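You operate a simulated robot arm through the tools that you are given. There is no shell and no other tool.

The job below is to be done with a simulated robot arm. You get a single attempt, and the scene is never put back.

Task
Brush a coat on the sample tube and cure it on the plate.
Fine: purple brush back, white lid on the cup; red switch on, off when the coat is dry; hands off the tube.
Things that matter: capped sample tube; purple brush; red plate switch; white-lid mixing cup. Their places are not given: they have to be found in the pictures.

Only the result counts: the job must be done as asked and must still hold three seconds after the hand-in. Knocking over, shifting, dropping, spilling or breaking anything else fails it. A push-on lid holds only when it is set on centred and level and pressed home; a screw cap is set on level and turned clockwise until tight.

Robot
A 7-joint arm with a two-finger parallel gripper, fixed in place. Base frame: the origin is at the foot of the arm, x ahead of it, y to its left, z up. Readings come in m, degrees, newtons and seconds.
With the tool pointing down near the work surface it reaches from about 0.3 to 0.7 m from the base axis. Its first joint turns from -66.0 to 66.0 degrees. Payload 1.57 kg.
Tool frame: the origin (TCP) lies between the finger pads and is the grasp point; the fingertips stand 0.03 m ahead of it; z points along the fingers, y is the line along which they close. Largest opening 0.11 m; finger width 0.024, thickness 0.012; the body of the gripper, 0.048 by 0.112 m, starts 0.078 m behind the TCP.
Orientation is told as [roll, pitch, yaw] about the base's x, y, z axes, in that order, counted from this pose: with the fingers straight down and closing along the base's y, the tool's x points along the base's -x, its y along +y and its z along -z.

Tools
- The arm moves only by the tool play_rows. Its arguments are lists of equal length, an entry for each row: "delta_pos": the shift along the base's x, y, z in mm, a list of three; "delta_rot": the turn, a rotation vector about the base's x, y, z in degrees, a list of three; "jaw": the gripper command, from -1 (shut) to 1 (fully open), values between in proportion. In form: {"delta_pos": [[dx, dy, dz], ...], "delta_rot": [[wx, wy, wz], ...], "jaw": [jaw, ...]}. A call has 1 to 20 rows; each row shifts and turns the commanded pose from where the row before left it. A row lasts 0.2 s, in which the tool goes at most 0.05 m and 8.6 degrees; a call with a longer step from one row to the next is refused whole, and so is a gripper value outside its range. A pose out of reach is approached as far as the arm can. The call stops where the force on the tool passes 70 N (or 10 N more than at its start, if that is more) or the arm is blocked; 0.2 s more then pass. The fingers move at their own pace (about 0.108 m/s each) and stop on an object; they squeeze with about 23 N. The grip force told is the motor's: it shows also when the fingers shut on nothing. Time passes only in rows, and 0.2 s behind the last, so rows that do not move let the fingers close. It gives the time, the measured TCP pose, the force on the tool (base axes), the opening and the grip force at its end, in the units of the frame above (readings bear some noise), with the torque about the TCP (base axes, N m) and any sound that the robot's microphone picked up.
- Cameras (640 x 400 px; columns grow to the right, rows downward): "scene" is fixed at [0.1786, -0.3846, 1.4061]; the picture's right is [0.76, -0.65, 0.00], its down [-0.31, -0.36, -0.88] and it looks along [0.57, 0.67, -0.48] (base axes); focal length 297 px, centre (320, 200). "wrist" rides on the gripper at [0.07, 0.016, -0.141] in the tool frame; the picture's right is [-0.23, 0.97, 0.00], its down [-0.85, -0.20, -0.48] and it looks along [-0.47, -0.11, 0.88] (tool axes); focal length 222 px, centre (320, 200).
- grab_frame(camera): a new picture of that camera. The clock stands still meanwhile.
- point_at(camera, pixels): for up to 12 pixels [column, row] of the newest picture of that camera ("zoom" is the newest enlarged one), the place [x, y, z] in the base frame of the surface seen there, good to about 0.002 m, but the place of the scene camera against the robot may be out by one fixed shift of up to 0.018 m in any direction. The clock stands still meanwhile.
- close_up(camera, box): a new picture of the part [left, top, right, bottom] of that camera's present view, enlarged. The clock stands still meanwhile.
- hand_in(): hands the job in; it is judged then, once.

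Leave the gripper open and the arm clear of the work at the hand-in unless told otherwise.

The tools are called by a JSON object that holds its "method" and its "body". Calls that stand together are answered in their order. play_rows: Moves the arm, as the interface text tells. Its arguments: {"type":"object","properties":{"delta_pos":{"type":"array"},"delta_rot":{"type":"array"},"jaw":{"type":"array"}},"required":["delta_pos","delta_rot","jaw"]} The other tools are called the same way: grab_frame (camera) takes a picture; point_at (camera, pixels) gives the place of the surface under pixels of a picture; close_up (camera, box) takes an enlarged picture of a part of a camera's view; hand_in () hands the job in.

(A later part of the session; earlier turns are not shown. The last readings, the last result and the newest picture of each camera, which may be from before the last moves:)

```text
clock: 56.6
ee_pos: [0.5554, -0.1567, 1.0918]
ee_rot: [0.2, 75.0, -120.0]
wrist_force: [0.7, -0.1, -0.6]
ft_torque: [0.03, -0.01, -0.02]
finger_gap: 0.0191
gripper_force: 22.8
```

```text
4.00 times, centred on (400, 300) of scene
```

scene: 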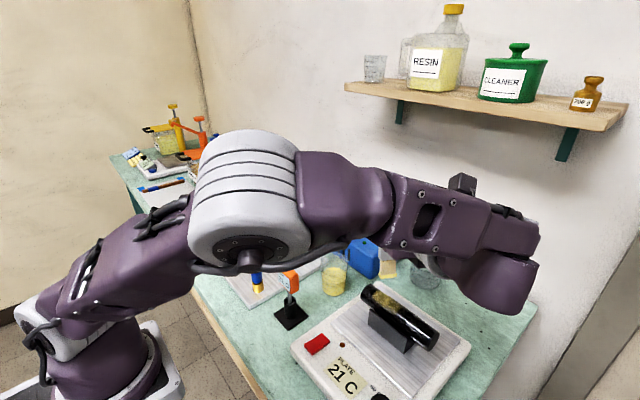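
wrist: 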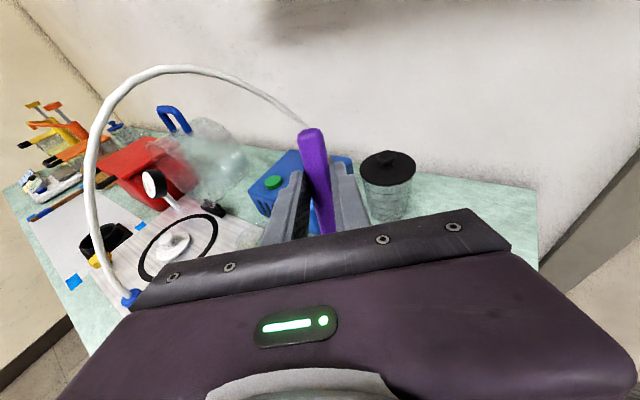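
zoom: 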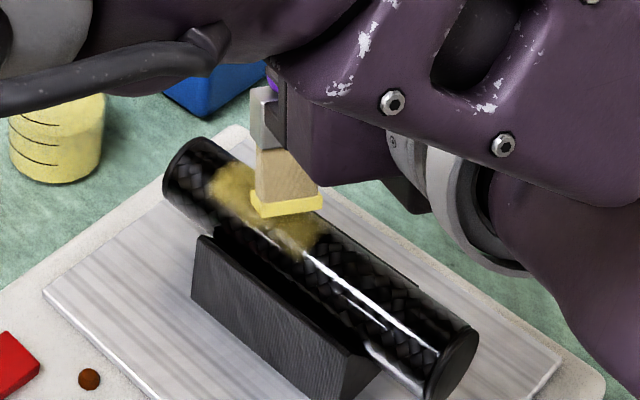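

I rose too much and lost contact. I'll lower 0.5 mm and continue the stroke toward the far end.

{"method": "play_rows", "body": {"delta_pos": [[0, 0, -0.5], [0, -5, 0.05], [0, -6, 0.05], [0, -6, 0.05], [0, -6, 0.05], [0, 0, 0]], "delta_rot": [[0, 0, 0], [0, 0, 0], [0, 0, 0], [0, 0, 0], [0, 0, 0], [0, 0, 0]], "jaw": [-1, -1, -1, -1, -1, -1]}}

{"method": "close_up", "body": {"camera": "scene", "box": [350, 250, 450, 350]}}

```text
clock: 58.0
ee_pos: [0.556, -0.1808, 1.0918]
ee_rot: [0.0, 75.0, -120.0]
wrist_force: [1.0, 0.1, -1.0]
ft_torque: [0.03, 0.01, 0.02]
finger_gap: 0.0191
gripper_force: 23.2
```

```text
4.00 times, centred on (400, 300) of scene
```

zoom: 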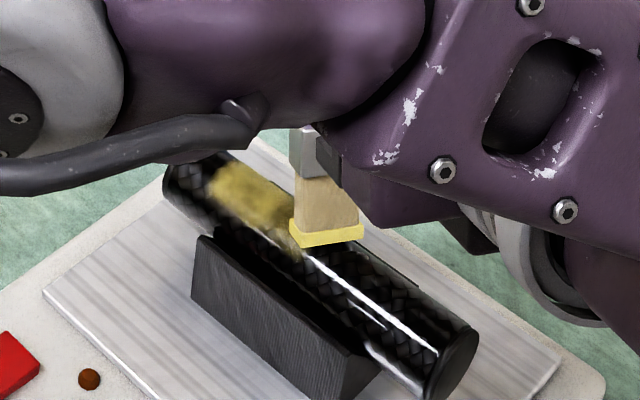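

No contact, and the coat stops where contact was lost, so I'll go down another 0.6 mm here.

{"method": "play_rows", "body": {"delta_pos": [[0, 0, -0.3], [0, 0, -0.3], [0, 0, 0]], "delta_rot": [[0, 0, 0], [0, 0, 0], [0, 0, 0]], "jaw": [-1, -1, -1]}}

```text
clock: 58.8
ee_pos: [0.5562, -0.1804, 1.0918]
ee_rot: [0.2, 75.1, -120.1]
wrist_force: [0.1, -0.4, 0.3]
ft_torque: [-0.03, 0.0, -0.02]
finger_gap: 0.0189
gripper_force: 23.2
```

{"method": "play_rows", "body": {"delta_pos": [[0, 0, -0.4], [0, 0, -0.3], [0, 0, 0]], "delta_rot": [[0, 0, 0], [0, 0, 0], [0, 0, 0]], "jaw": [-1, -1, -1]}}

```text
clock: 59.6
ee_pos: [0.5554, -0.1791, 1.0923]
ee_rot: [0.2, 75.0, -120.0]
wrist_force: [-0.4, -0.8, 1.9]
ft_torque: [-0.06, 0.01, -0.04]
finger_gap: 0.0191
gripper_force: 22.7
```

Contact is about 2 N. Pushing toward -y wedges the leaning brush, so dragging toward +y will be smoother. I'll lift, go to the far end (tip y≈-0.252), turn the hand -15° to stay well within reach, and drag back toward the cup side.

{"method": "play_rows", "body": {"delta_pos": [[0, 0, 6], [0, 0, 8], [0.5, -16, 0], [0.5, -16, 0], [0.5, -16, 0], [0, -16, 0], [0, 0, 0]], "delta_rot": [[0, 0, 0], [0, 0, 0], [0, 0, -5], [0, 0, -5], [0, 0, -5], [0, 0, 0], [0, 0, 0]], "jaw": [-1, -1, -1, -1, -1, -1, -1]}}

{"method": "grab_frame", "body": {"camera": "scene"}}

{"method": "close_up", "body": {"camera": "scene", "box": [350, 250, 450, 350]}}

```text
clock: 61.2
ee_pos: [0.5575, -0.243, 1.1068]
ee_rot: [0.1, 75.0, -135.1]
wrist_force: [0.7, -0.2, -0.9]
ft_torque: [0.02, -0.01, 0.03]
finger_gap: 0.0187
gripper_force: 23.3
```

```text
taken
```

scene: 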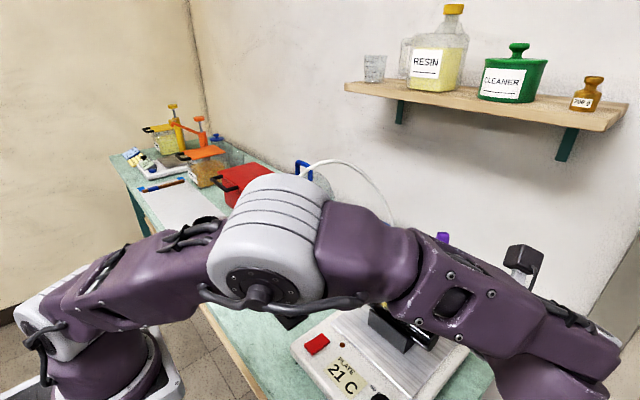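

```text
4.00 times, centred on (400, 300) of scene
```

zoom: 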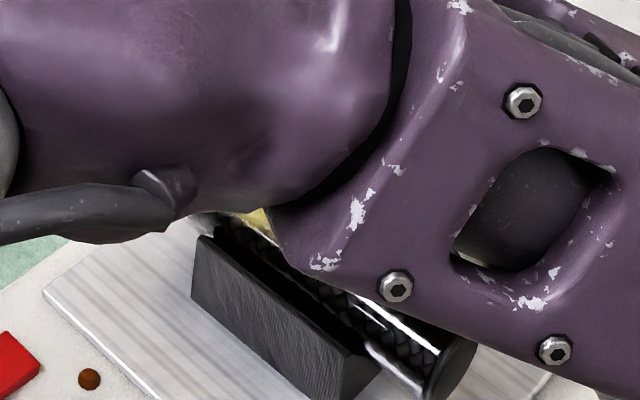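

The view is blocked again and the elbow looks low in the picture. I'll check the arm parts' heights before going on.

{"method": "point_at", "body": {"camera": "scene", "pixels": [[258, 298], [345, 300], [430, 342], [480, 352], [540, 385], [220, 305], [390, 295]]}}

```text
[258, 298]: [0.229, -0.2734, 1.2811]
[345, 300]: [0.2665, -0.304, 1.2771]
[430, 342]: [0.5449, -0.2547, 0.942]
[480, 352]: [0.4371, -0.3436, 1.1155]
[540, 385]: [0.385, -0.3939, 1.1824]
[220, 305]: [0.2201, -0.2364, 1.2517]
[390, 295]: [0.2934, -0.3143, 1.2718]
```

All links are above z≈1.11. I'll lower to contact at the far end.

{"method": "play_rows", "body": {"delta_pos": [[0, 0, -7], [0, 0, -6], [0, 0, -1], [0, 0, 0]], "delta_rot": [[0, 0, 0], [0, 0, 0], [0, 0, 0], [0, 0, 0]], "jaw": [-1, -1, -1, -1]}}

{"method": "play_rows", "body": {"delta_pos": [[0, 0, -0.5], [0, 0, -0.5], [0, 0, 0]], "delta_rot": [[0, 0, 0], [0, 0, 0], [0, 0, 0]], "jaw": [-1, -1, -1]}}

```text
clock: 62.2
ee_pos: [0.5561, -0.2431, 1.0918]
ee_rot: [0.1, 75.0, -135.0]
wrist_force: [-1.3, -1.5, 2.0]
ft_torque: [-0.01, 0.03, 0.01]
finger_gap: 0.0188
gripper_force: 23.3
```

```text
clock: 63.0
ee_pos: [0.5566, -0.2442, 1.0916]
ee_rot: [0.4, 75.1, -134.8]
wrist_force: [-0.3, -2.6, 12.1]
ft_torque: [-0.25, 0.19, 0.03]
finger_gap: 0.0187
gripper_force: 23.0
```

12 N; I'll ease up 0.6 mm and begin dragging toward +y.

{"method": "play_rows", "body": {"delta_pos": [[0, 0, 0.6], [0, 0, 0]], "delta_rot": [[0, 0, 0], [0, 0, 0]], "jaw": [-1, -1]}}

{"method": "play_rows", "body": {"delta_pos": [[0, 3, 0], [0, 5, 0], [0, 6, 0], [0, 6, 0], [0, 0, 0]], "delta_rot": [[0, 0, 0], [0, 0, 0], [0, 0, 0], [0, 0, 0], [0, 0, 0]], "jaw": [-1, -1, -1, -1, -1]}}

```text
clock: 63.6
ee_pos: [0.5569, -0.2423, 1.0908]
ee_rot: [-0.1, 74.9, -135.1]
wrist_force: [0.3, -0.2, 6.8]
ft_torque: [-0.04, -0.02, 0.01]
finger_gap: 0.0187
gripper_force: 23.2
```

```text
clock: 64.8
ee_pos: [0.5569, -0.223, 1.0917]
ee_rot: [0.1, 75.1, -135.0]
wrist_force: [0.8, -2.8, 8.1]
ft_torque: [-0.33, -0.01, 0.06]
finger_gap: 0.0189
gripper_force: 23.1
```

Steady at 7–8 N. I'll ease up slightly and continue dragging.

{"method": "play_rows", "body": {"delta_pos": [[0, 6, 0.1], [0, 6, 0.05], [0, 6, 0], [0, 6, 0], [0, 6, 0], [0, 0, 0]], "delta_rot": [[0, 0, 0], [0, 0, 0], [0, 0, 0], [0, 0, 0], [0, 0, 0], [0, 0, 0]], "jaw": [-1, -1, -1, -1, -1, -1]}}

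{"method": "play_rows", "body": {"delta_pos": [[0, 6, 0], [0, 6, 0], [0, 6, 0], [0, 6, 0], [0, 6, 0], [0, 0, 0]], "delta_rot": [[0, 0, 0], [0, 0, 0], [0, 0, 0], [0, 0, 0], [0, 0, 0], [0, 0, 0]], "jaw": [-1, -1, -1, -1, -1, -1]}}

{"method": "close_up", "body": {"camera": "scene", "box": [350, 250, 450, 350]}}

```text
clock: 66.2
ee_pos: [0.5558, -0.1938, 1.0917]
ee_rot: [0.1, 75.0, -135.0]
wrist_force: [0.5, -1.7, 4.1]
ft_torque: [-0.21, -0.04, 0.0]
finger_gap: 0.019
gripper_force: 23.1
```

```text
clock: 67.6
ee_pos: [0.5564, -0.1637, 1.0897]
ee_rot: [0.1, 75.0, -135.1]
wrist_force: [0.5, 0.2, 0.2]
ft_torque: [-0.09, -0.04, -0.02]
finger_gap: 0.019
gripper_force: 22.4
```

```text
4.00 times, centred on (400, 300) of scene
```

zoom: 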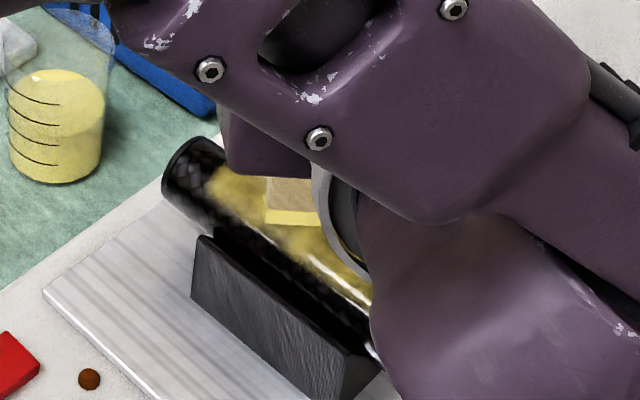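

The coat now shows along the tube. Contact faded to 0 N, so I'll lower 0.4 mm and finish the drag to the near end.

{"method": "play_rows", "body": {"delta_pos": [[0, 0, -0.4], [0, 4, 0], [0, 6, 0], [0, 6, 0], [0, 0, 0]], "delta_rot": [[0, 0, 0], [0, 0, 0], [0, 0, 0], [0, 0, 0], [0, 0, 0]], "jaw": [-1, -1, -1, -1, -1]}}

{"method": "play_rows", "body": {"delta_pos": [[0, 6, -0.1], [0, 6, 0], [0, 6, 0], [0, 6, 0], [0, 4, 0], [0, 0, 0]], "delta_rot": [[0, 0, 0], [0, 0, 0], [0, 0, 0], [0, 0, 0], [0, 0, 0], [0, 0, 0]], "jaw": [-1, -1, -1, -1, -1, -1]}}

{"method": "close_up", "body": {"camera": "scene", "box": [350, 250, 450, 350]}}

```text
clock: 68.8
ee_pos: [0.5573, -0.1472, 1.0911]
ee_rot: [0.0, 75.0, -135.1]
wrist_force: [0.6, -1.6, 2.6]
ft_torque: [-0.13, 0.01, 0.02]
finger_gap: 0.0188
gripper_force: 22.9
```

```text
clock: 70.2
ee_pos: [0.5561, -0.1198, 1.0911]
ee_rot: [0.1, 75.0, -135.1]
wrist_force: [0.0, -0.5, 0.3]
ft_torque: [-0.02, -0.01, -0.02]
finger_gap: 0.0188
gripper_force: 22.4
```

```text
4.00 times, centred on (400, 300) of scene
```

zoom: 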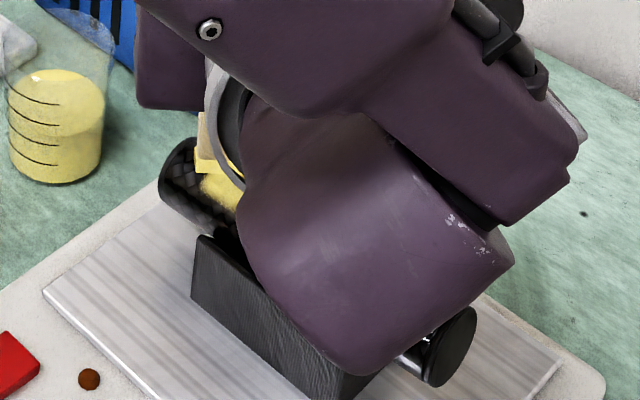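

I'll press 0.5 mm lower and drag the last 22 mm to the end, then lift and look.

{"method": "play_rows", "body": {"delta_pos": [[0, 0, -0.5], [0, 3, 0], [0, 5, 0], [0, 5, 0], [0, 5, 0], [0, 4, 0], [0, 0, 0]], "delta_rot": [[0, 0, 0], [0, 0, 0], [0, 0, 0], [0, 0, 0], [0, 0, 0], [0, 0, 0], [0, 0, 0]], "jaw": [-1, -1, -1, -1, -1, -1, -1]}}

{"method": "play_rows", "body": {"delta_pos": [[0, 0, 5], [0, 0, 15], [0, 15, 15], [0, 20, 10], [0, 20, 0], [0, 15, 0], [0, 0, 0]], "delta_rot": [[0, 0, 0], [0, 0, 0], [0, 0, 0], [0, 0, 0], [0, 0, 0], [0, 0, 0], [0, 0, 0]], "jaw": [-1, -1, -1, -1, -1, -1, -1]}}

{"method": "grab_frame", "body": {"camera": "scene"}}

{"method": "close_up", "body": {"camera": "scene", "box": [340, 260, 450, 360]}}

```text
clock: 71.8
ee_pos: [0.5572, -0.0979, 1.0898]
ee_rot: [0.1, 75.0, -135.0]
wrist_force: [-0.3, -0.6, -0.4]
ft_torque: [-0.06, -0.01, 0.0]
finger_gap: 0.0188
gripper_force: 23.0
```

```text
clock: 73.4
ee_pos: [0.5548, -0.0265, 1.1356]
ee_rot: [0.0, 75.0, -135.0]
wrist_force: [0.9, -0.8, -0.5]
ft_torque: [0.01, 0.01, -0.03]
finger_gap: 0.0189
gripper_force: 22.7
```

```text
taken
```

scene: 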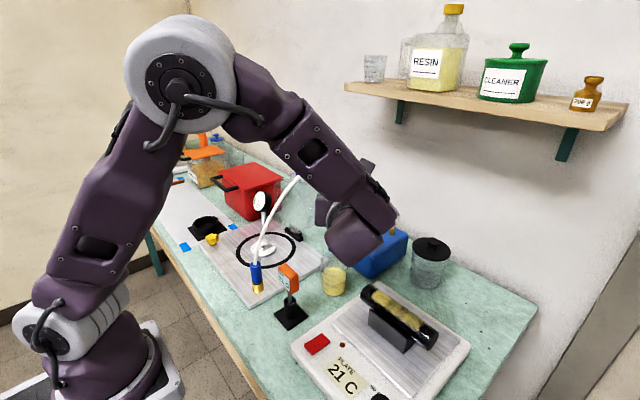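

```text
4.00 times, centred on (395, 310) of scene
```

zoom: 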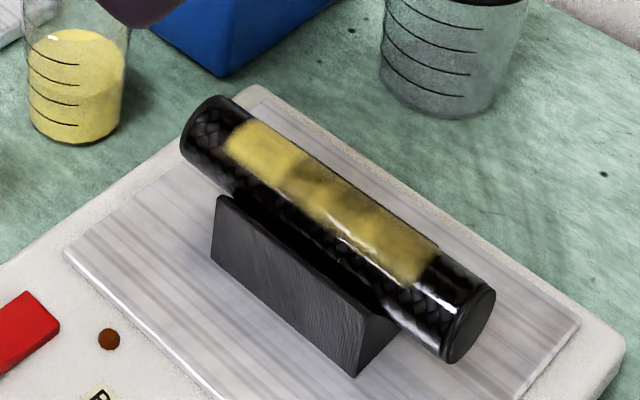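

The coat now covers most of the length, with a thinner brownish part in the middle and an uncoated far end. I'll measure where it starts and stops.

{"method": "point_at", "body": {"camera": "zoom", "pixels": [[230, 148], [240, 130], [432, 262], [418, 280], [462, 288], [330, 190], [300, 185], [208, 118], [228, 112], [480, 295], [405, 285], [345, 235]]}}

{"method": "grab_frame", "body": {"camera": "wrist"}}

```text
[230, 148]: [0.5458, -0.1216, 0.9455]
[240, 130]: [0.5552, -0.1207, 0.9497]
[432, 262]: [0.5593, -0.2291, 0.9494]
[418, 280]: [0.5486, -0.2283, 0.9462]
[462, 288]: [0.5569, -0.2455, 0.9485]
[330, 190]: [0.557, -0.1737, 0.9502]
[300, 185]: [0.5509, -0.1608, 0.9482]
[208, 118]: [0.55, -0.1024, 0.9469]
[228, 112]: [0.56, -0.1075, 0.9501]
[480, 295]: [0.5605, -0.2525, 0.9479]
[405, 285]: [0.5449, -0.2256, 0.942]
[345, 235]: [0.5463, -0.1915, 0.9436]
```

```text
taken
```

wrist: 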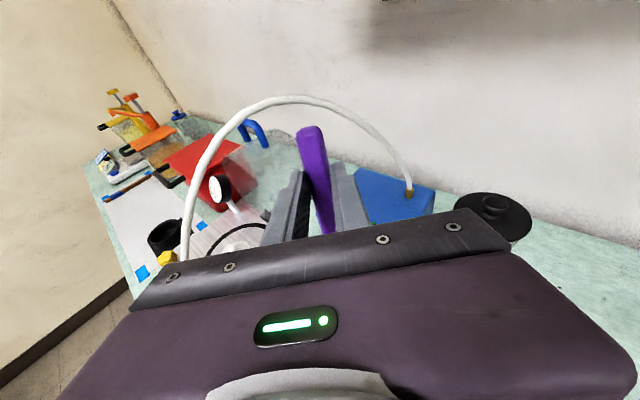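

The coat zone runs from y≈-0.121 to -0.229, with sharp ends symmetric on the tube, so it's the coatable band between the caps. I'll look closely at its evenness and at the bristles.

{"method": "close_up", "body": {"camera": "scene", "box": [375, 280, 425, 330]}}

{"method": "close_up", "body": {"camera": "scene", "box": [315, 200, 375, 280]}}

```text
8.00 times, centred on (400, 305) of scene
```

zoom: 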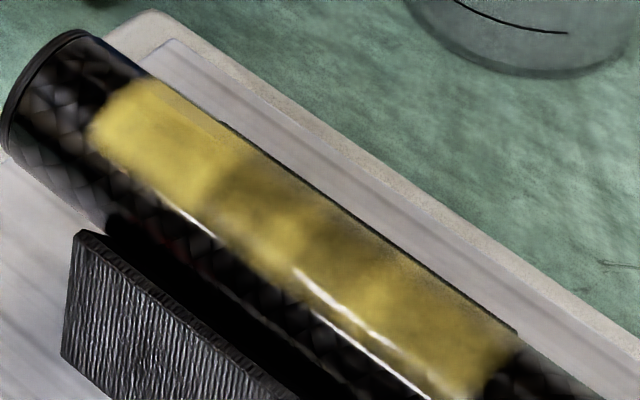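

```text
5.00 times, centred on (345, 240) of scene
```

zoom: 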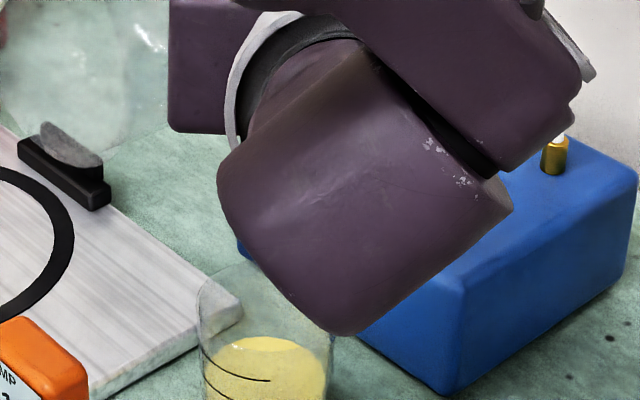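

The middle third is thinner (darker). The brush is only 45 mm from the cup, so I'll re-dip it: move over the cup at tip z≈0.98, then lower as before.

{"method": "play_rows", "body": {"delta_pos": [[4, 12, -6], [5, 16, -8], [5, 15, -8], [0, 0, -10], [0, 0, -12], [0, 0, -12], [0, 0, -12], [0, 0, -12], [0, 0, 0]], "delta_rot": [[0, 0, 0], [0, 0, 0], [0, 0, 0], [0, 0, 0], [0, 0, 0], [0, 0, 0], [0, 0, 0], [0, 0, 0], [0, 0, 0]], "jaw": [-1, -1, -1, -1, -1, -1, -1, -1, -1]}}

```text
clock: 75.4
ee_pos: [0.5714, 0.0164, 1.0559]
ee_rot: [0.1, 75.0, -135.1]
wrist_force: [0.2, 0.3, -0.1]
ft_torque: [0.02, -0.05, -0.01]
finger_gap: 0.019
gripper_force: 23.2
```

No contact so far, with the tip at z≈0.923 inside the cup. I'll continue into the liquid, hold, and come out slowly.

{"method": "play_rows", "body": {"delta_pos": [[-1, 0, -10], [0, 0, -12], [0, 0, -12], [0, 0, -10], [0, 0, -4], [0, 0, 0], [0, 0, 0], [0, 0, 0], [0, 0, 0]], "delta_rot": [[0, 0, 0], [0, 0, 0], [0, 0, 0], [0, 0, 0], [0, 0, 0], [0, 0, 0], [0, 0, 0], [0, 0, 0], [0, 0, 0]], "jaw": [-1, -1, -1, -1, -1, -1, -1, -1, -1]}}

{"method": "play_rows", "body": {"delta_pos": [[0, 0, 5], [0, 0, 10], [0, 0, 10], [0, 0, 12], [0, 0, 12], [0, 0, 12], [0, 0, 12], [0, 0, 12], [0, 0, 12], [0, 0, 12], [0, 0, 10], [0, 0, 6], [0, 0, 0], [0, 0, 0], [0, 0, 0], [0, 0, 0]], "delta_rot": [[0, 0, 0], [0, 0, 0], [0, 0, 0], [0, 0, 0], [0, 0, 0], [0, 0, 0], [0, 0, 0], [0, 0, 0], [0, 0, 0], [0, 0, 0], [0, 0, 0], [0, 0, 0], [0, 0, 0], [0, 0, 0], [0, 0, 0], [0, 0, 0]], "jaw": [-1, -1, -1, -1, -1, -1, -1, -1, -1, -1, -1, -1, -1, -1, -1, -1]}}

{"method": "close_up", "body": {"camera": "scene", "box": [300, 200, 400, 310]}}

```text
clock: 77.4
ee_pos: [0.5694, 0.0153, 1.0067]
ee_rot: [0.1, 75.0, -135.1]
wrist_force: [-0.3, 0.5, 0.0]
ft_torque: [-0.04, 0.0, 0.01]
finger_gap: 0.019
gripper_force: 23.0
```

```text
clock: 80.8
ee_pos: [0.5704, 0.0162, 1.1321]
ee_rot: [0.1, 75.0, -135.0]
wrist_force: [-0.2, 0.2, -0.5]
ft_torque: [0.01, 0.02, 0.0]
finger_gap: 0.0189
gripper_force: 23.0
```

```text
3.64 times, centred on (350, 255) of scene
```

zoom: 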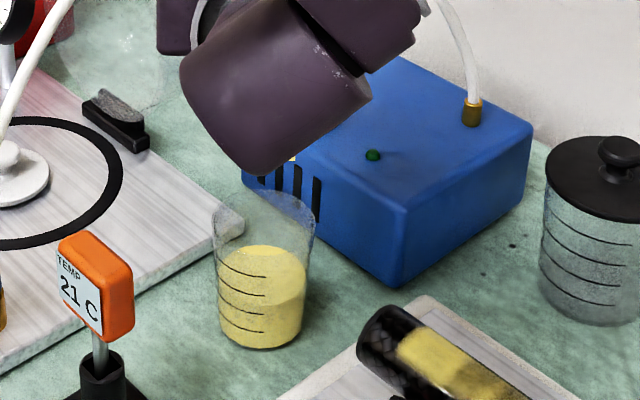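

The re-dip is done, no drips. I'll carry the brush over the tube to the far side (tip y≈-0.235) for a second drag pass.

{"method": "play_rows", "body": {"delta_pos": [[-1, -15, 0], [-1.5, -25, 0], [-1.5, -30, 0], [-1.5, -30, 0], [-1.5, -30, 0], [-1.5, -30, 0], [-1.5, -30, 0], [-1.5, -28, 0], [-1.5, -17, 0], [-0.5, -8, 0], [0, 0, -14], [0, 0, -14], [0, 0, -10], [0, 0, 0]], "delta_rot": [[0, 0, 0], [0, 0, 0], [0, 0, 0], [0, 0, 0], [0, 0, 0], [0, 0, 0], [0, 0, 0], [0, 0, 0], [0, 0, 0], [0, 0, 0], [0, 0, 0], [0, 0, 0], [0, 0, 0], [0, 0, 0]], "jaw": [-1, -1, -1, -1, -1, -1, -1, -1, -1, -1, -1, -1, -1, -1]}}

{"method": "play_rows", "body": {"delta_pos": [[0, 0, -1], [0, 0, -0.7], [0, 0, 0]], "delta_rot": [[0, 0, 0], [0, 0, 0], [0, 0, 0]], "jaw": [-1, -1, -1]}}

```text
clock: 83.8
ee_pos: [0.5563, -0.2285, 1.0944]
ee_rot: [0.1, 75.1, -135.2]
wrist_force: [0.8, -0.7, -0.5]
ft_torque: [0.03, -0.01, 0.0]
finger_gap: 0.0189
gripper_force: 23.2
```

```text
clock: 84.6
ee_pos: [0.5574, -0.2284, 1.0921]
ee_rot: [0.1, 75.0, -135.1]
wrist_force: [-0.4, 0.5, -1.4]
ft_torque: [-0.02, 0.03, 0.02]
finger_gap: 0.0189
gripper_force: 22.9
```

No contact yet; I'll lower 0.8 mm in small steps.

{"method": "play_rows", "body": {"delta_pos": [[0, 0, -0.4], [0, 0, -0.4], [0, 0, 0]], "delta_rot": [[0, 0, 0], [0, 0, 0], [0, 0, 0]], "jaw": [-1, -1, -1]}}

```text
clock: 85.4
ee_pos: [0.5559, -0.2273, 1.0918]
ee_rot: [0.1, 75.0, -135.2]
wrist_force: [-0.4, -0.8, -0.7]
ft_torque: [-0.03, 0.02, -0.01]
finger_gap: 0.019
gripper_force: 22.9
```

{"method": "play_rows", "body": {"delta_pos": [[0, 0, -0.4], [0, 0, -0.4], [0, 0, 0]], "delta_rot": [[0, 0, 0], [0, 0, 0], [0, 0, 0]], "jaw": [-1, -1, -1]}}

```text
clock: 86.2
ee_pos: [0.5572, -0.2281, 1.0904]
ee_rot: [0.1, 75.1, -135.1]
wrist_force: [-0.1, -1.1, -0.4]
ft_torque: [0.01, -0.02, 0.02]
finger_gap: 0.0192
gripper_force: 23.1
```

{"method": "play_rows", "body": {"delta_pos": [[0, 0, -0.4], [0, 0, -0.3], [0, 0, 0]], "delta_rot": [[0, 0, 0], [0, 0, 0], [0, 0, 0]], "jaw": [-1, -1, -1]}}

```text
clock: 87.0
ee_pos: [0.5569, -0.2278, 1.0894]
ee_rot: [0.1, 75.0, -135.0]
wrist_force: [-0.1, -1.0, 3.6]
ft_torque: [-0.07, 0.03, 0.01]
finger_gap: 0.0188
gripper_force: 22.8
```

Contact is 3.6 N. Now I'll drag toward +y, lowering slightly as I go to hold the touch.

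{"method": "play_rows", "body": {"delta_pos": [[0, 0, -0.2], [0, 4, 0], [0, 5, -0.05], [0, 6, -0.05], [0, 6, -0.05], [0, 6, -0.05], [0, 0, 0]], "delta_rot": [[0, 0, 0], [0, 0, 0], [0, 0, 0], [0, 0, 0], [0, 0, 0], [0, 0, 0], [0, 0, 0]], "jaw": [-1, -1, -1, -1, -1, -1, -1]}}

{"method": "play_rows", "body": {"delta_pos": [[0, 6, -0.05], [0, 6, -0.05], [0, 6, -0.05], [0, 6, -0.05], [0, 0, 0]], "delta_rot": [[0, 0, 0], [0, 0, 0], [0, 0, 0], [0, 0, 0], [0, 0, 0]], "jaw": [-1, -1, -1, -1, -1]}}

```text
clock: 88.6
ee_pos: [0.5573, -0.201, 1.09]
ee_rot: [0.2, 75.0, -134.9]
wrist_force: [0.6, -2.7, 7.9]
ft_torque: [-0.42, 0.04, 0.02]
finger_gap: 0.0186
gripper_force: 22.6
```

```text
clock: 89.8
ee_pos: [0.5568, -0.1759, 1.0893]
ee_rot: [0.1, 75.1, -135.1]
wrist_force: [1.0, -2.2, 7.0]
ft_torque: [-0.29, -0.03, 0.01]
finger_gap: 0.0188
gripper_force: 22.9
```

The contact is steady at 7–8 N. I'll finish the drag at the same slope to tip y≈-0.115.

{"method": "play_rows", "body": {"delta_pos": [[0, 6, -0.05], [0, 6, -0.05], [0, 6, -0.05], [0, 6, -0.05], [0, 6, -0.05], [0, 0, 0]], "delta_rot": [[0, 0, 0], [0, 0, 0], [0, 0, 0], [0, 0, 0], [0, 0, 0], [0, 0, 0]], "jaw": [-1, -1, -1, -1, -1, -1]}}

{"method": "play_rows", "body": {"delta_pos": [[0, 6, -0.05], [0, 6, -0.05], [0, 6, 0], [0, 6, 0], [0, 6, 0], [0, 5, 0], [0, 0, 5], [0, 10, 12], [0, 15, 15], [0, 20, 12], [0, 25, 0], [0, 10, 0], [0, 0, 0]], "delta_rot": [[0, 0, 0], [0, 0, 0], [0, 0, 0], [0, 0, 0], [0, 0, 0], [0, 0, 0], [0, 0, 0], [0, 0, 0], [0, 0, 0], [0, 0, 0], [0, 0, 0], [0, 0, 0], [0, 0, 0]], "jaw": [-1, -1, -1, -1, -1, -1, -1, -1, -1, -1, -1, -1, -1]}}

{"method": "grab_frame", "body": {"camera": "scene"}}

{"method": "close_up", "body": {"camera": "scene", "box": [370, 275, 450, 355]}}

```text
clock: 91.2
ee_pos: [0.5571, -0.1461, 1.0887]
ee_rot: [0.2, 75.0, -135.1]
wrist_force: [0.4, -3.4, 6.8]
ft_torque: [-0.32, 0.01, 0.05]
finger_gap: 0.0191
gripper_force: 22.6
```

```text
clock: 94.0
ee_pos: [0.556, -0.0317, 1.1332]
ee_rot: [0.1, 74.9, -135.0]
wrist_force: [0.0, -0.3, -0.4]
ft_torque: [0.04, -0.02, -0.03]
finger_gap: 0.019
gripper_force: 22.7
```

```text
taken
```

scene: 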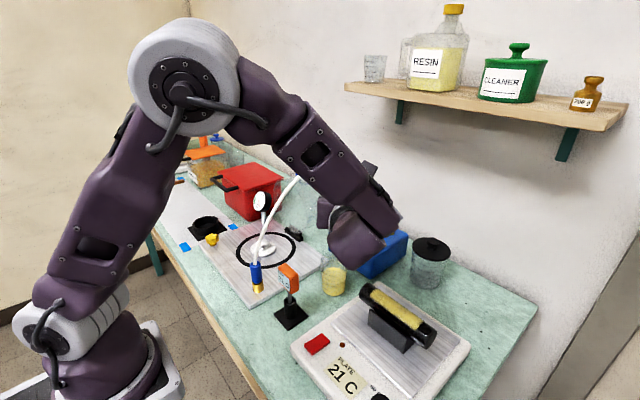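

```text
5.00 times, centred on (410, 315) of scene
```

zoom: 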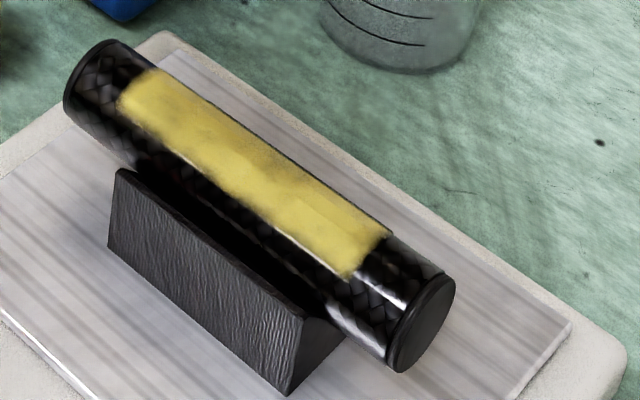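

The coat is now even and fully yellow, and the tube hasn't moved. Next is putting the brush back: I'll retreat up and out the way I came, then undo the turns.

{"method": "play_rows", "body": {"delta_pos": [[-10, -15, 20], [-16, -28, 25], [-16, -28, 22], [-16, -25, 20], [-8, -12, 0], [0, 0, 0], [-5, 0, 0], [-10, 0, 0], [-10, 0, 0], [-10, 0, 0], [-10, 0, 0], [-5, 0, 0], [0, 0, 0]], "delta_rot": [[0, 0, 0], [0, 0, 0], [0, 0, 0], [0, 0, 0], [0, 0, 0], [0, 0, 0], [0, 0, 5], [0, 0, 8], [0, 0, 8], [0, 0, 8], [0, 0, 8], [0, 0, 8], [0, 0, 0]], "jaw": [-1, -1, -1, -1, -1, -1, -1, -1, -1, -1, -1, -1, -1]}}

{"method": "grab_frame", "body": {"camera": "scene"}}

```text
clock: 96.8
ee_pos: [0.4405, -0.1396, 1.2191]
ee_rot: [0.1, 74.9, -90.1]
wrist_force: [-0.4, -0.6, -0.5]
ft_torque: [0.01, 0.01, -0.01]
finger_gap: 0.0188
gripper_force: 23.0
```

```text
taken
```

scene: 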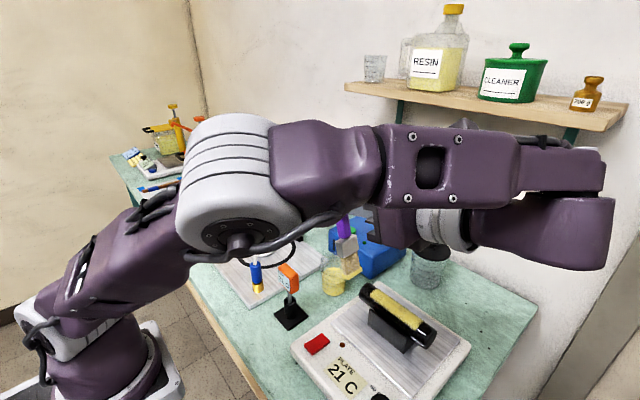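

Back at yaw -90. Now I'll undo the 75° tilt so the brush lies level again.

{"method": "play_rows", "body": {"delta_pos": [[0, 0, 0], [0, 0, 0], [0, 0, 0], [0, 0, 0], [0, 0, 0], [0, 0, 0], [0, 0, 0], [0, 0, 0], [0, 0, 0], [0, 0, 0], [0, 0, 0]], "delta_rot": [[-6, 0, 0], [-8, 0, 0], [-8, 0, 0], [-8, 0, 0], [-8, 0, 0], [-8, 0, 0], [-8, 0, 0], [-8, 0, 0], [-8, 0, 0], [-5, 0, 0], [0, 0, 0]], "jaw": [-1, -1, -1, -1, -1, -1, -1, -1, -1, -1, -1]}}

{"method": "play_rows", "body": {"delta_pos": [[-10, 0, 0], [-25, 15, 0], [-30, 30, 0], [-25, 40, 0], [-15, 40, 0], [-4, 40, 0], [0, 40, 0], [0, 40, 0], [0, 40, 0], [0, 40, 0], [0, 40, -10], [0, 35, -10], [0, 14, -10], [0, 0, 0]], "delta_rot": [[0, 0, 0], [0, 0, 0], [0, 0, 0], [0, 0, 0], [0, 0, 0], [0, 0, 0], [0, 0, 0], [0, 0, 0], [0, 0, 0], [0, 0, 0], [0, 0, 0], [0, 0, 0], [0, 0, 0], [0, 0, 0]], "jaw": [-1, -1, -1, -1, -1, -1, -1, -1, -1, -1, -1, -1, -1, -1]}}

{"method": "grab_frame", "body": {"camera": "wrist"}}

{"method": "grab_frame", "body": {"camera": "scene"}}

```text
clock: 99.2
ee_pos: [0.4409, -0.1396, 1.2196]
ee_rot: [0.2, -0.1, -90.0]
wrist_force: [0.3, -0.3, -0.1]
ft_torque: [0.03, -0.01, 0.03]
finger_gap: 0.0188
gripper_force: 23.2
```

```text
clock: 102.2
ee_pos: [0.3299, 0.2754, 1.1893]
ee_rot: [0.2, -0.1, -89.9]
wrist_force: [-0.6, 0.5, -0.5]
ft_torque: [0.05, 0.0, 0.0]
finger_gap: 0.0186
gripper_force: 23.5
```

```text
taken
```

wrist: 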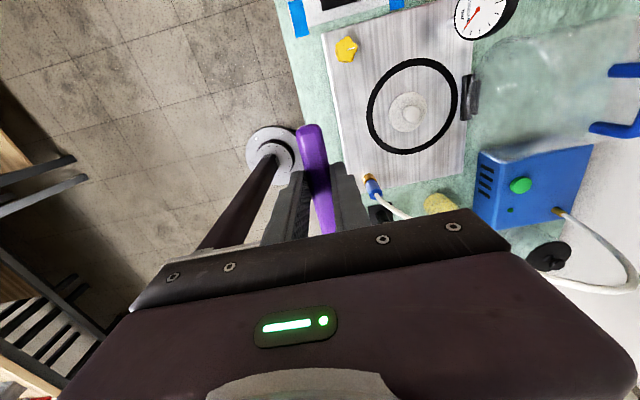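

```text
taken
```

scene: 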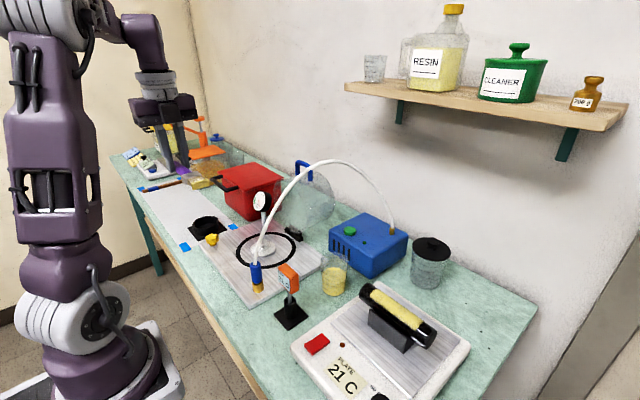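

The brush is back above its spot, and the handle end in the wrist picture shifted a few pixels, (309,128) versus (310,134). I'll measure how it sits in the grip.

{"method": "point_at", "body": {"camera": "wrist", "pixels": [[309, 130], [312, 148], [318, 180], [324, 215]]}}

{"method": "close_up", "body": {"camera": "scene", "box": [150, 110, 240, 200]}}

```text
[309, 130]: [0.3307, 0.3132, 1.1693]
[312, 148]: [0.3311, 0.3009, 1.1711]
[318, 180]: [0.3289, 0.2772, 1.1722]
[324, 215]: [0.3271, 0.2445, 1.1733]
```

```text
4.44 times, centred on (195, 155) of scene
```

zoom: 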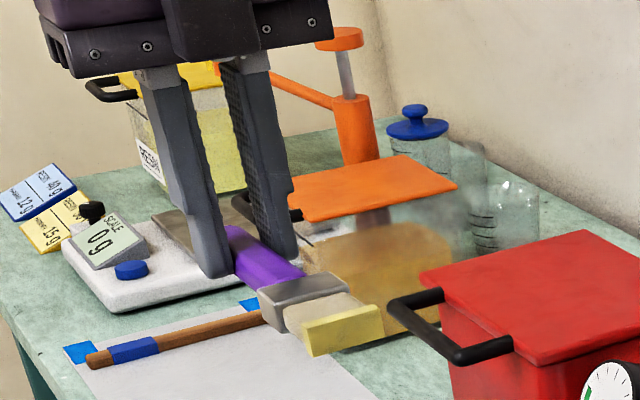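

The brush pitched about 3° in the grip with the tip slightly up. I'll level it with +3.3° about x and descend to just above the bench.

{"method": "play_rows", "body": {"delta_pos": [[0, 0, 0], [0, 0, -25], [0, 0, -40], [0, 0, -45], [0, 0, -45], [0, 0, -45], [0, 0, -40], [0, 0, -30], [0, 0, -12], [0, 0, 0]], "delta_rot": [[3.3, 0, 0], [0, 0, 0], [0, 0, 0], [0, 0, 0], [0, 0, 0], [0, 0, 0], [0, 0, 0], [0, 0, 0], [0, 0, 0], [0, 0, 0]], "jaw": [-1, -1, -1, -1, -1, -1, -1, -1, -1, -1]}}

{"method": "grab_frame", "body": {"camera": "scene"}}

{"method": "grab_frame", "body": {"camera": "wrist"}}

{"method": "close_up", "body": {"camera": "scene", "box": [170, 220, 260, 320]}}

```text
clock: 104.4
ee_pos: [0.33, 0.2754, 0.9065]
ee_rot: [0.2, 3.3, -90.1]
wrist_force: [0.4, 0.5, 0.2]
ft_torque: [0.0, 0.01, -0.03]
finger_gap: 0.0188
gripper_force: 23.1
```

```text
taken
```

scene: 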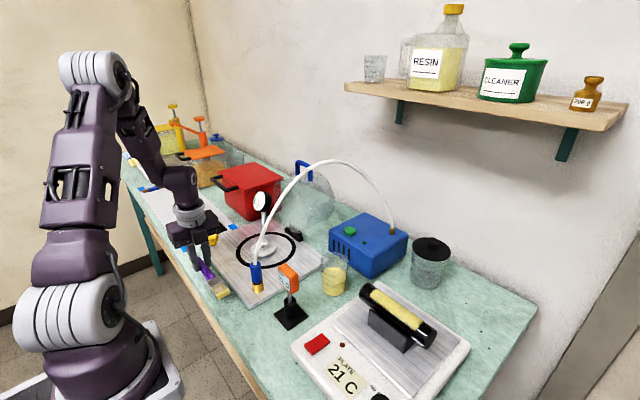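

```text
taken
```

wrist: 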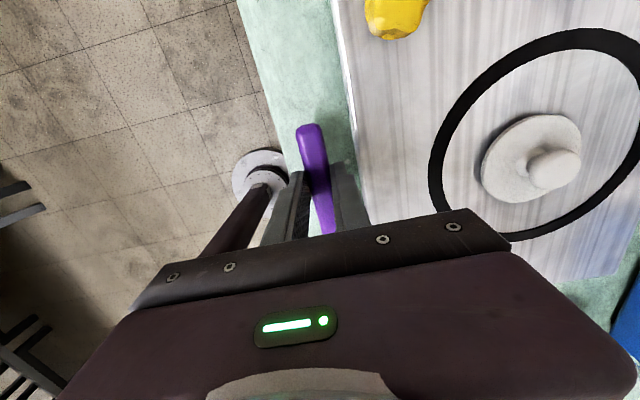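

```text
4.00 times, centred on (215, 270) of scene
```

zoom: 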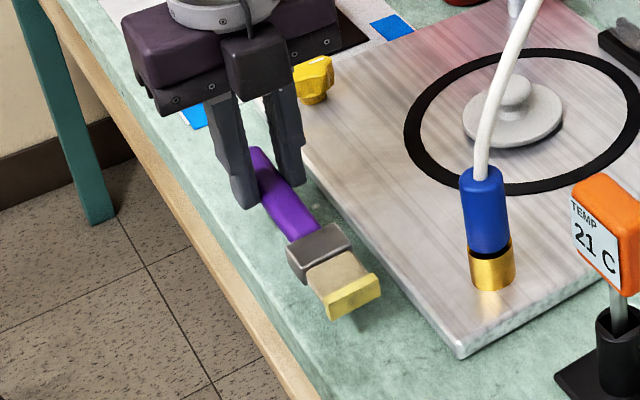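

The brush is just above its place. I'll verify its level and position before setting it down.

{"method": "point_at", "body": {"camera": "wrist", "pixels": [[308, 129], [312, 148], [318, 180], [324, 215]]}}

{"method": "point_at", "body": {"camera": "zoom", "pixels": [[325, 240], [330, 275], [352, 295], [275, 200], [375, 275], [330, 318]]}}

```text
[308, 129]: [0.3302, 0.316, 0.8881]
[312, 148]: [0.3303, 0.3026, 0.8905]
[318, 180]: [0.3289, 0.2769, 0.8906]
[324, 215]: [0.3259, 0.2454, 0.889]
```

```text
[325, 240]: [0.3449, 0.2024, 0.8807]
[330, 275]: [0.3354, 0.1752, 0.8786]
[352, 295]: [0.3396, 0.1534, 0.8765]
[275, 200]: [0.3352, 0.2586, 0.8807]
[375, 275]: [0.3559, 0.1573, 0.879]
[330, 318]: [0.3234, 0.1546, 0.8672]
```

It's level, with its underside about 24 mm above the bench. I'll shift -2 mm in y and +1 mm in x to match the original place and lower 23 mm, checking the force.

{"method": "play_rows", "body": {"delta_pos": [[1, -2, 0], [0, 0, -10], [0, 0, -8], [0, 0, -4], [0, 0, -1.5], [0, 0, 0]], "delta_rot": [[0, 0, 0], [0, 0, 0], [0, 0, 0], [0, 0, 0], [0, 0, 0], [0, 0, 0]], "jaw": [-1, -1, -1, -1, -1, -1]}}

{"method": "close_up", "body": {"camera": "scene", "box": [170, 220, 260, 320]}}

```text
clock: 105.8
ee_pos: [0.3328, 0.2726, 0.8831]
ee_rot: [0.2, 3.3, -89.9]
wrist_force: [0.5, -1.1, 6.7]
ft_torque: [-0.62, 0.0, 0.06]
finger_gap: 0.0185
gripper_force: 23.8
```

```text
4.00 times, centred on (215, 270) of scene
```

zoom: 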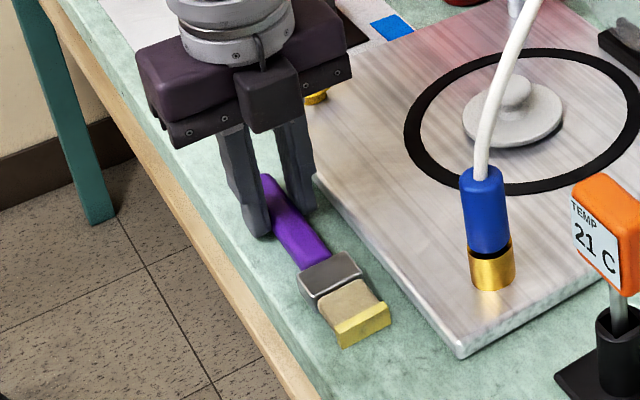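

The brush has touched down (6.7 N). I'll open the fingers gently to about 0.034 m, keeping clear of the vacuum plate, then rise.

{"method": "play_rows", "body": {"delta_pos": [[0, 0, 0.3], [0, 0, 0], [0, 0, 0], [0, 0, 0], [0, 0, 0]], "delta_rot": [[0, 0, 0], [0, 0, 0], [0, 0, 0], [0, 0, 0], [0, 0, 0]], "jaw": [-0.62, -0.5, -0.4, -0.38, -0.38]}}

{"method": "play_rows", "body": {"delta_pos": [[0, 0, 3], [0, 0, 8], [0, 0, 15], [0, 0, 30], [0, 0, 40], [0, 0, 40], [0, 0, 40], [0, 0, 30], [0, 0, 0]], "delta_rot": [[0, 0, 0], [0, 0, 0], [0, 0, 0], [0, 0, 0], [-3.3, 0, 0], [0, 0, 0], [0, 0, 0], [0, 0, 0], [0, 0, 0]], "jaw": [-0.38, -0.38, -0.38, -0.38, -0.38, -0.38, -0.38, -0.38, -0.38]}}

{"method": "close_up", "body": {"camera": "scene", "box": [185, 250, 245, 310]}}

{"method": "grab_frame", "body": {"camera": "wrist"}}

```text
clock: 107.0
ee_pos: [0.3326, 0.2736, 0.884]
ee_rot: [0.3, 3.2, -90.0]
wrist_force: [0.1, -0.6, 0.6]
ft_torque: [0.02, 0.03, 0.0]
finger_gap: 0.0344
gripper_force: 0.0
```

```text
clock: 109.0
ee_pos: [0.332, 0.273, 1.0889]
ee_rot: [0.3, -0.2, -90.0]
wrist_force: [0.3, -0.2, -0.1]
ft_torque: [-0.02, 0.02, 0.0]
finger_gap: 0.034
gripper_force: 0.0
```

```text
6.67 times, centred on (215, 280) of scene
```

zoom: 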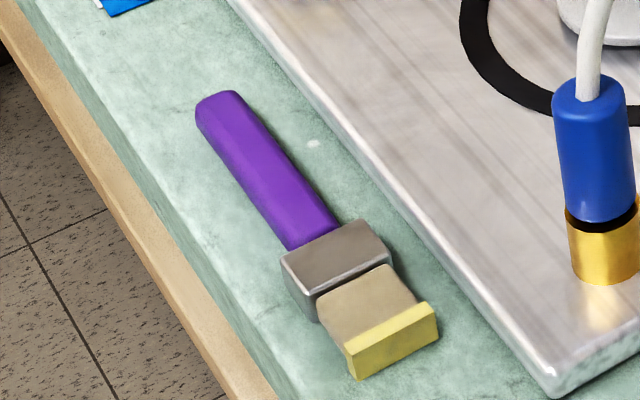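

```text
taken
```

wrist: 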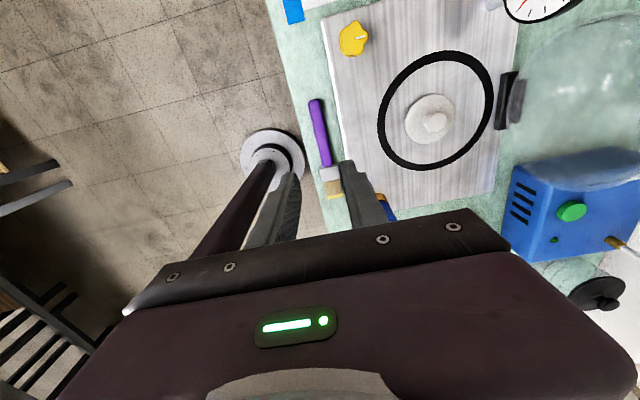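

The brush is back in its original place with wet bristles. Next is the lid. At the cup the camera side of the hand must face away from the hose, so I'll grip the knob with yaw about +75. First I'll check the gauge's position near the lid.

{"method": "point_at", "body": {"camera": "wrist", "pixels": [[540, 5], [525, 12], [435, 123], [428, 95], [405, 120], [497, 5], [512, 90], [352, 38], [560, 15]]}}

{"method": "close_up", "body": {"camera": "wrist", "box": [395, 80, 470, 150]}}

```text
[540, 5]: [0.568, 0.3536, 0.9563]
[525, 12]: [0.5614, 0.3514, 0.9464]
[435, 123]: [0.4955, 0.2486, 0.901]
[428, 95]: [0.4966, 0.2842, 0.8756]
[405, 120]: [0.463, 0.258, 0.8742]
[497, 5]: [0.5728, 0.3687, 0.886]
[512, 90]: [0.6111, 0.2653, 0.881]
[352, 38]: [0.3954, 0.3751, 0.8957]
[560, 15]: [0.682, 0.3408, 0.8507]
```

```text
5.71 times, centred on (432, 115) of wrist
```

zoom: 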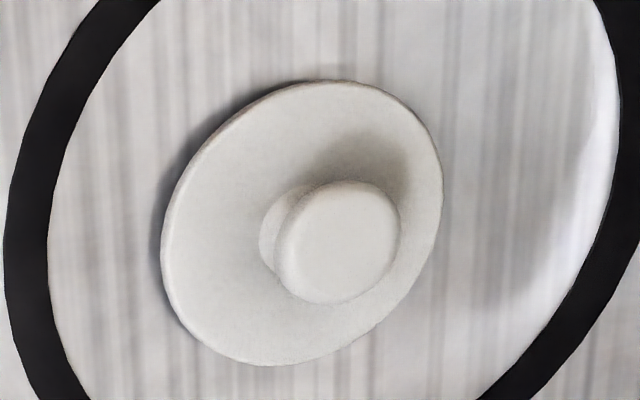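

{"method": "point_at", "body": {"camera": "zoom", "pixels": [[290, 235], [396, 235], [350, 187], [335, 298], [342, 242], [166, 245], [440, 190], [340, 84], [270, 362]]}}

```text
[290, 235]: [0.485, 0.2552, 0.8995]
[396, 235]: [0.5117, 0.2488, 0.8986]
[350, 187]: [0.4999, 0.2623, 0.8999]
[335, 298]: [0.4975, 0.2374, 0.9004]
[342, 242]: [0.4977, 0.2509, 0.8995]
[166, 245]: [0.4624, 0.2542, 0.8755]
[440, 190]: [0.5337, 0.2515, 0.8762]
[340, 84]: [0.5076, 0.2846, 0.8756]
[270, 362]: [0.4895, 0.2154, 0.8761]
```

The lid centre is (0.498, 0.250), radius 0.0355, knob ≈0.027 wide with its top at 0.900. I'll rise, move above it and turn the hand +165° (to yaw +75).

{"method": "play_rows", "body": {"delta_pos": [[0, 0, 30], [0, 0, 40], [0, 0, 40], [10, 0, 0], [15, 0, 0], [15, -2, 0], [15, -2, 0], [15, -2, 0], [15, -2, 0], [15, -2, 0], [15, -2, 0], [15, -2, 0], [15, -3, 0], [11, -3, 0], [10, -3, 0], [0, 0, 0], [0, 0, 0], [0, 0, 0], [0, 0, 0], [0, 0, 0]], "delta_rot": [[0, 0, 8.25], [0, 0, 8.25], [0, 0, 8.25], [0, 0, 8.25], [0, 0, 8.25], [0, 0, 8.25], [0, 0, 8.25], [0, 0, 8.25], [0, 0, 8.25], [0, 0, 8.25], [0, 0, 8.25], [0, 0, 8.25], [0, 0, 8.25], [0, 0, 8.25], [0, 0, 8.25], [0, 0, 8.25], [0, 0, 8.25], [0, 0, 8.25], [0, 0, 8.25], [0, 0, 8.25]], "jaw": [-0.1, 0, 0, 0, 0, 0, 0, 0, 0, 0, 0, 0, 0, 0, 0, 0, 0, 0, 0, 0]}}

{"method": "grab_frame", "body": {"camera": "wrist"}}

{"method": "grab_frame", "body": {"camera": "scene"}}

```text
clock: 113.2
ee_pos: [0.4984, 0.2493, 1.2009]
ee_rot: [0.2, -0.1, 75.2]
wrist_force: [0.3, 0.4, -1.2]
ft_torque: [0.0, 0.03, 0.0]
finger_gap: 0.0551
gripper_force: 0.0
```

```text
taken
```

wrist: 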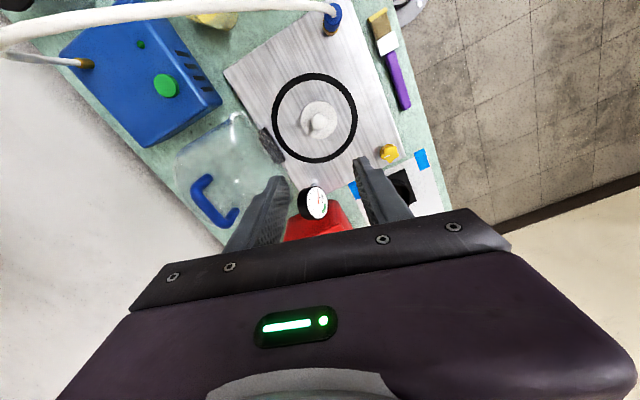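

```text
taken
```

scene: 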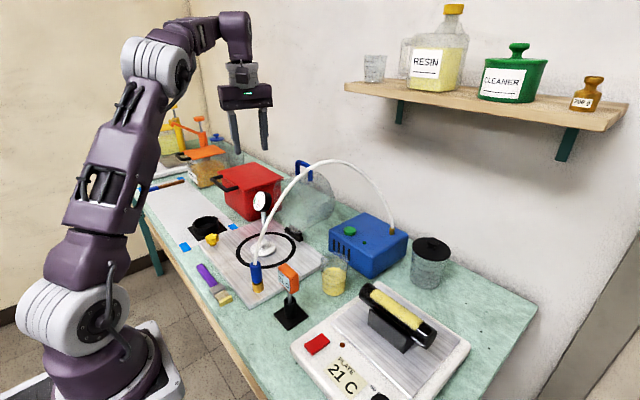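

At yaw 75 above the lid. I'll cross-check the knob centre from this new viewpoint at (318,122).

{"method": "close_up", "body": {"camera": "wrist", "box": [285, 85, 355, 155]}}

```text
5.71 times, centred on (320, 120) of wrist
```

zoom: 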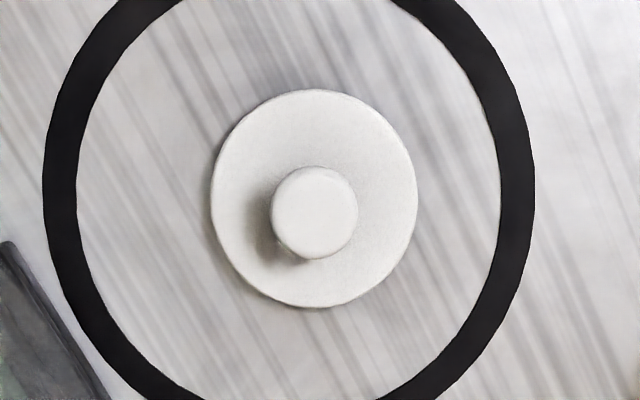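

{"method": "point_at", "body": {"camera": "zoom", "pixels": [[274, 212], [355, 212], [315, 170], [312, 255], [315, 212], [214, 195], [414, 195], [315, 93], [312, 304]]}}

```text
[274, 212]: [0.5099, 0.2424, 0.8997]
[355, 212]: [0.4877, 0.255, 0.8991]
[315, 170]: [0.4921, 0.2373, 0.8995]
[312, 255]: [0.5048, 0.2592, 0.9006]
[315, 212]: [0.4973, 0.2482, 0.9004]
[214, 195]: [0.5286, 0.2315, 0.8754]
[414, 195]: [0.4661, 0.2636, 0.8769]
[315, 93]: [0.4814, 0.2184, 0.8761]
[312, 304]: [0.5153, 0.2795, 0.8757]
```

The centre is confirmed at (0.498, 0.249), right under the TCP. I'll descend over the knob with the fingers at 0.055 m.

{"method": "play_rows", "body": {"delta_pos": [[0, 0, -30], [0, 0, -45], [0, 0, -45], [0, 0, -45], [0, 0, -45], [0, 0, -35], [0, 0, -20], [0, 0, 0]], "delta_rot": [[0, 0, 0], [0, 0, 0], [0, 0, 0], [0, 0, 0], [0, 0, 0], [0, 0, 0], [0, 0, 0], [0, 0, 0]], "jaw": [0, 0, 0, 0, 0, 0, 0, 0]}}

{"method": "grab_frame", "body": {"camera": "wrist"}}

{"method": "close_up", "body": {"camera": "scene", "box": [210, 170, 330, 290]}}

```text
clock: 115.0
ee_pos: [0.4993, 0.2503, 0.9346]
ee_rot: [0.3, -0.1, 75.0]
wrist_force: [0.0, -0.5, -0.6]
ft_torque: [-0.02, 0.03, 0.0]
finger_gap: 0.0547
gripper_force: 0.1
```

```text
taken
```

wrist: 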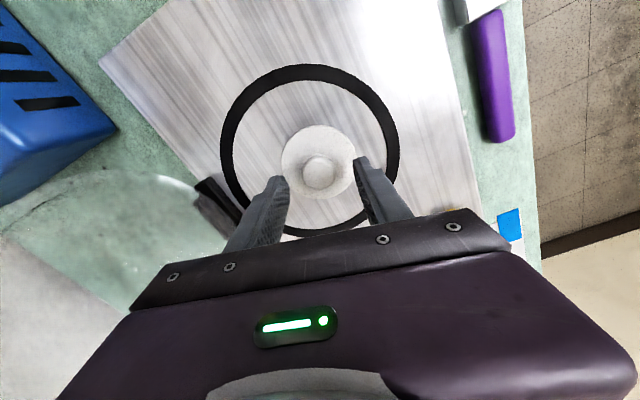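

```text
3.33 times, centred on (270, 230) of scene
```

zoom: 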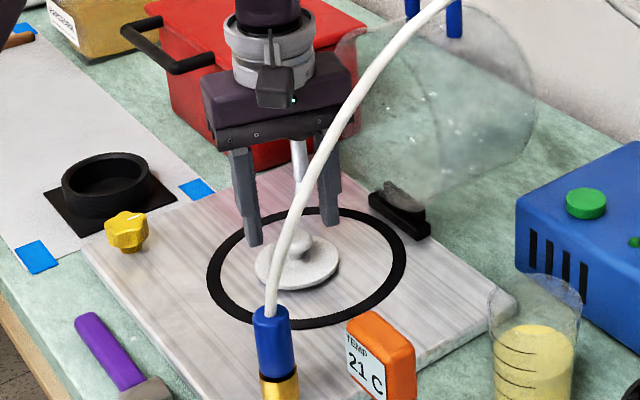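

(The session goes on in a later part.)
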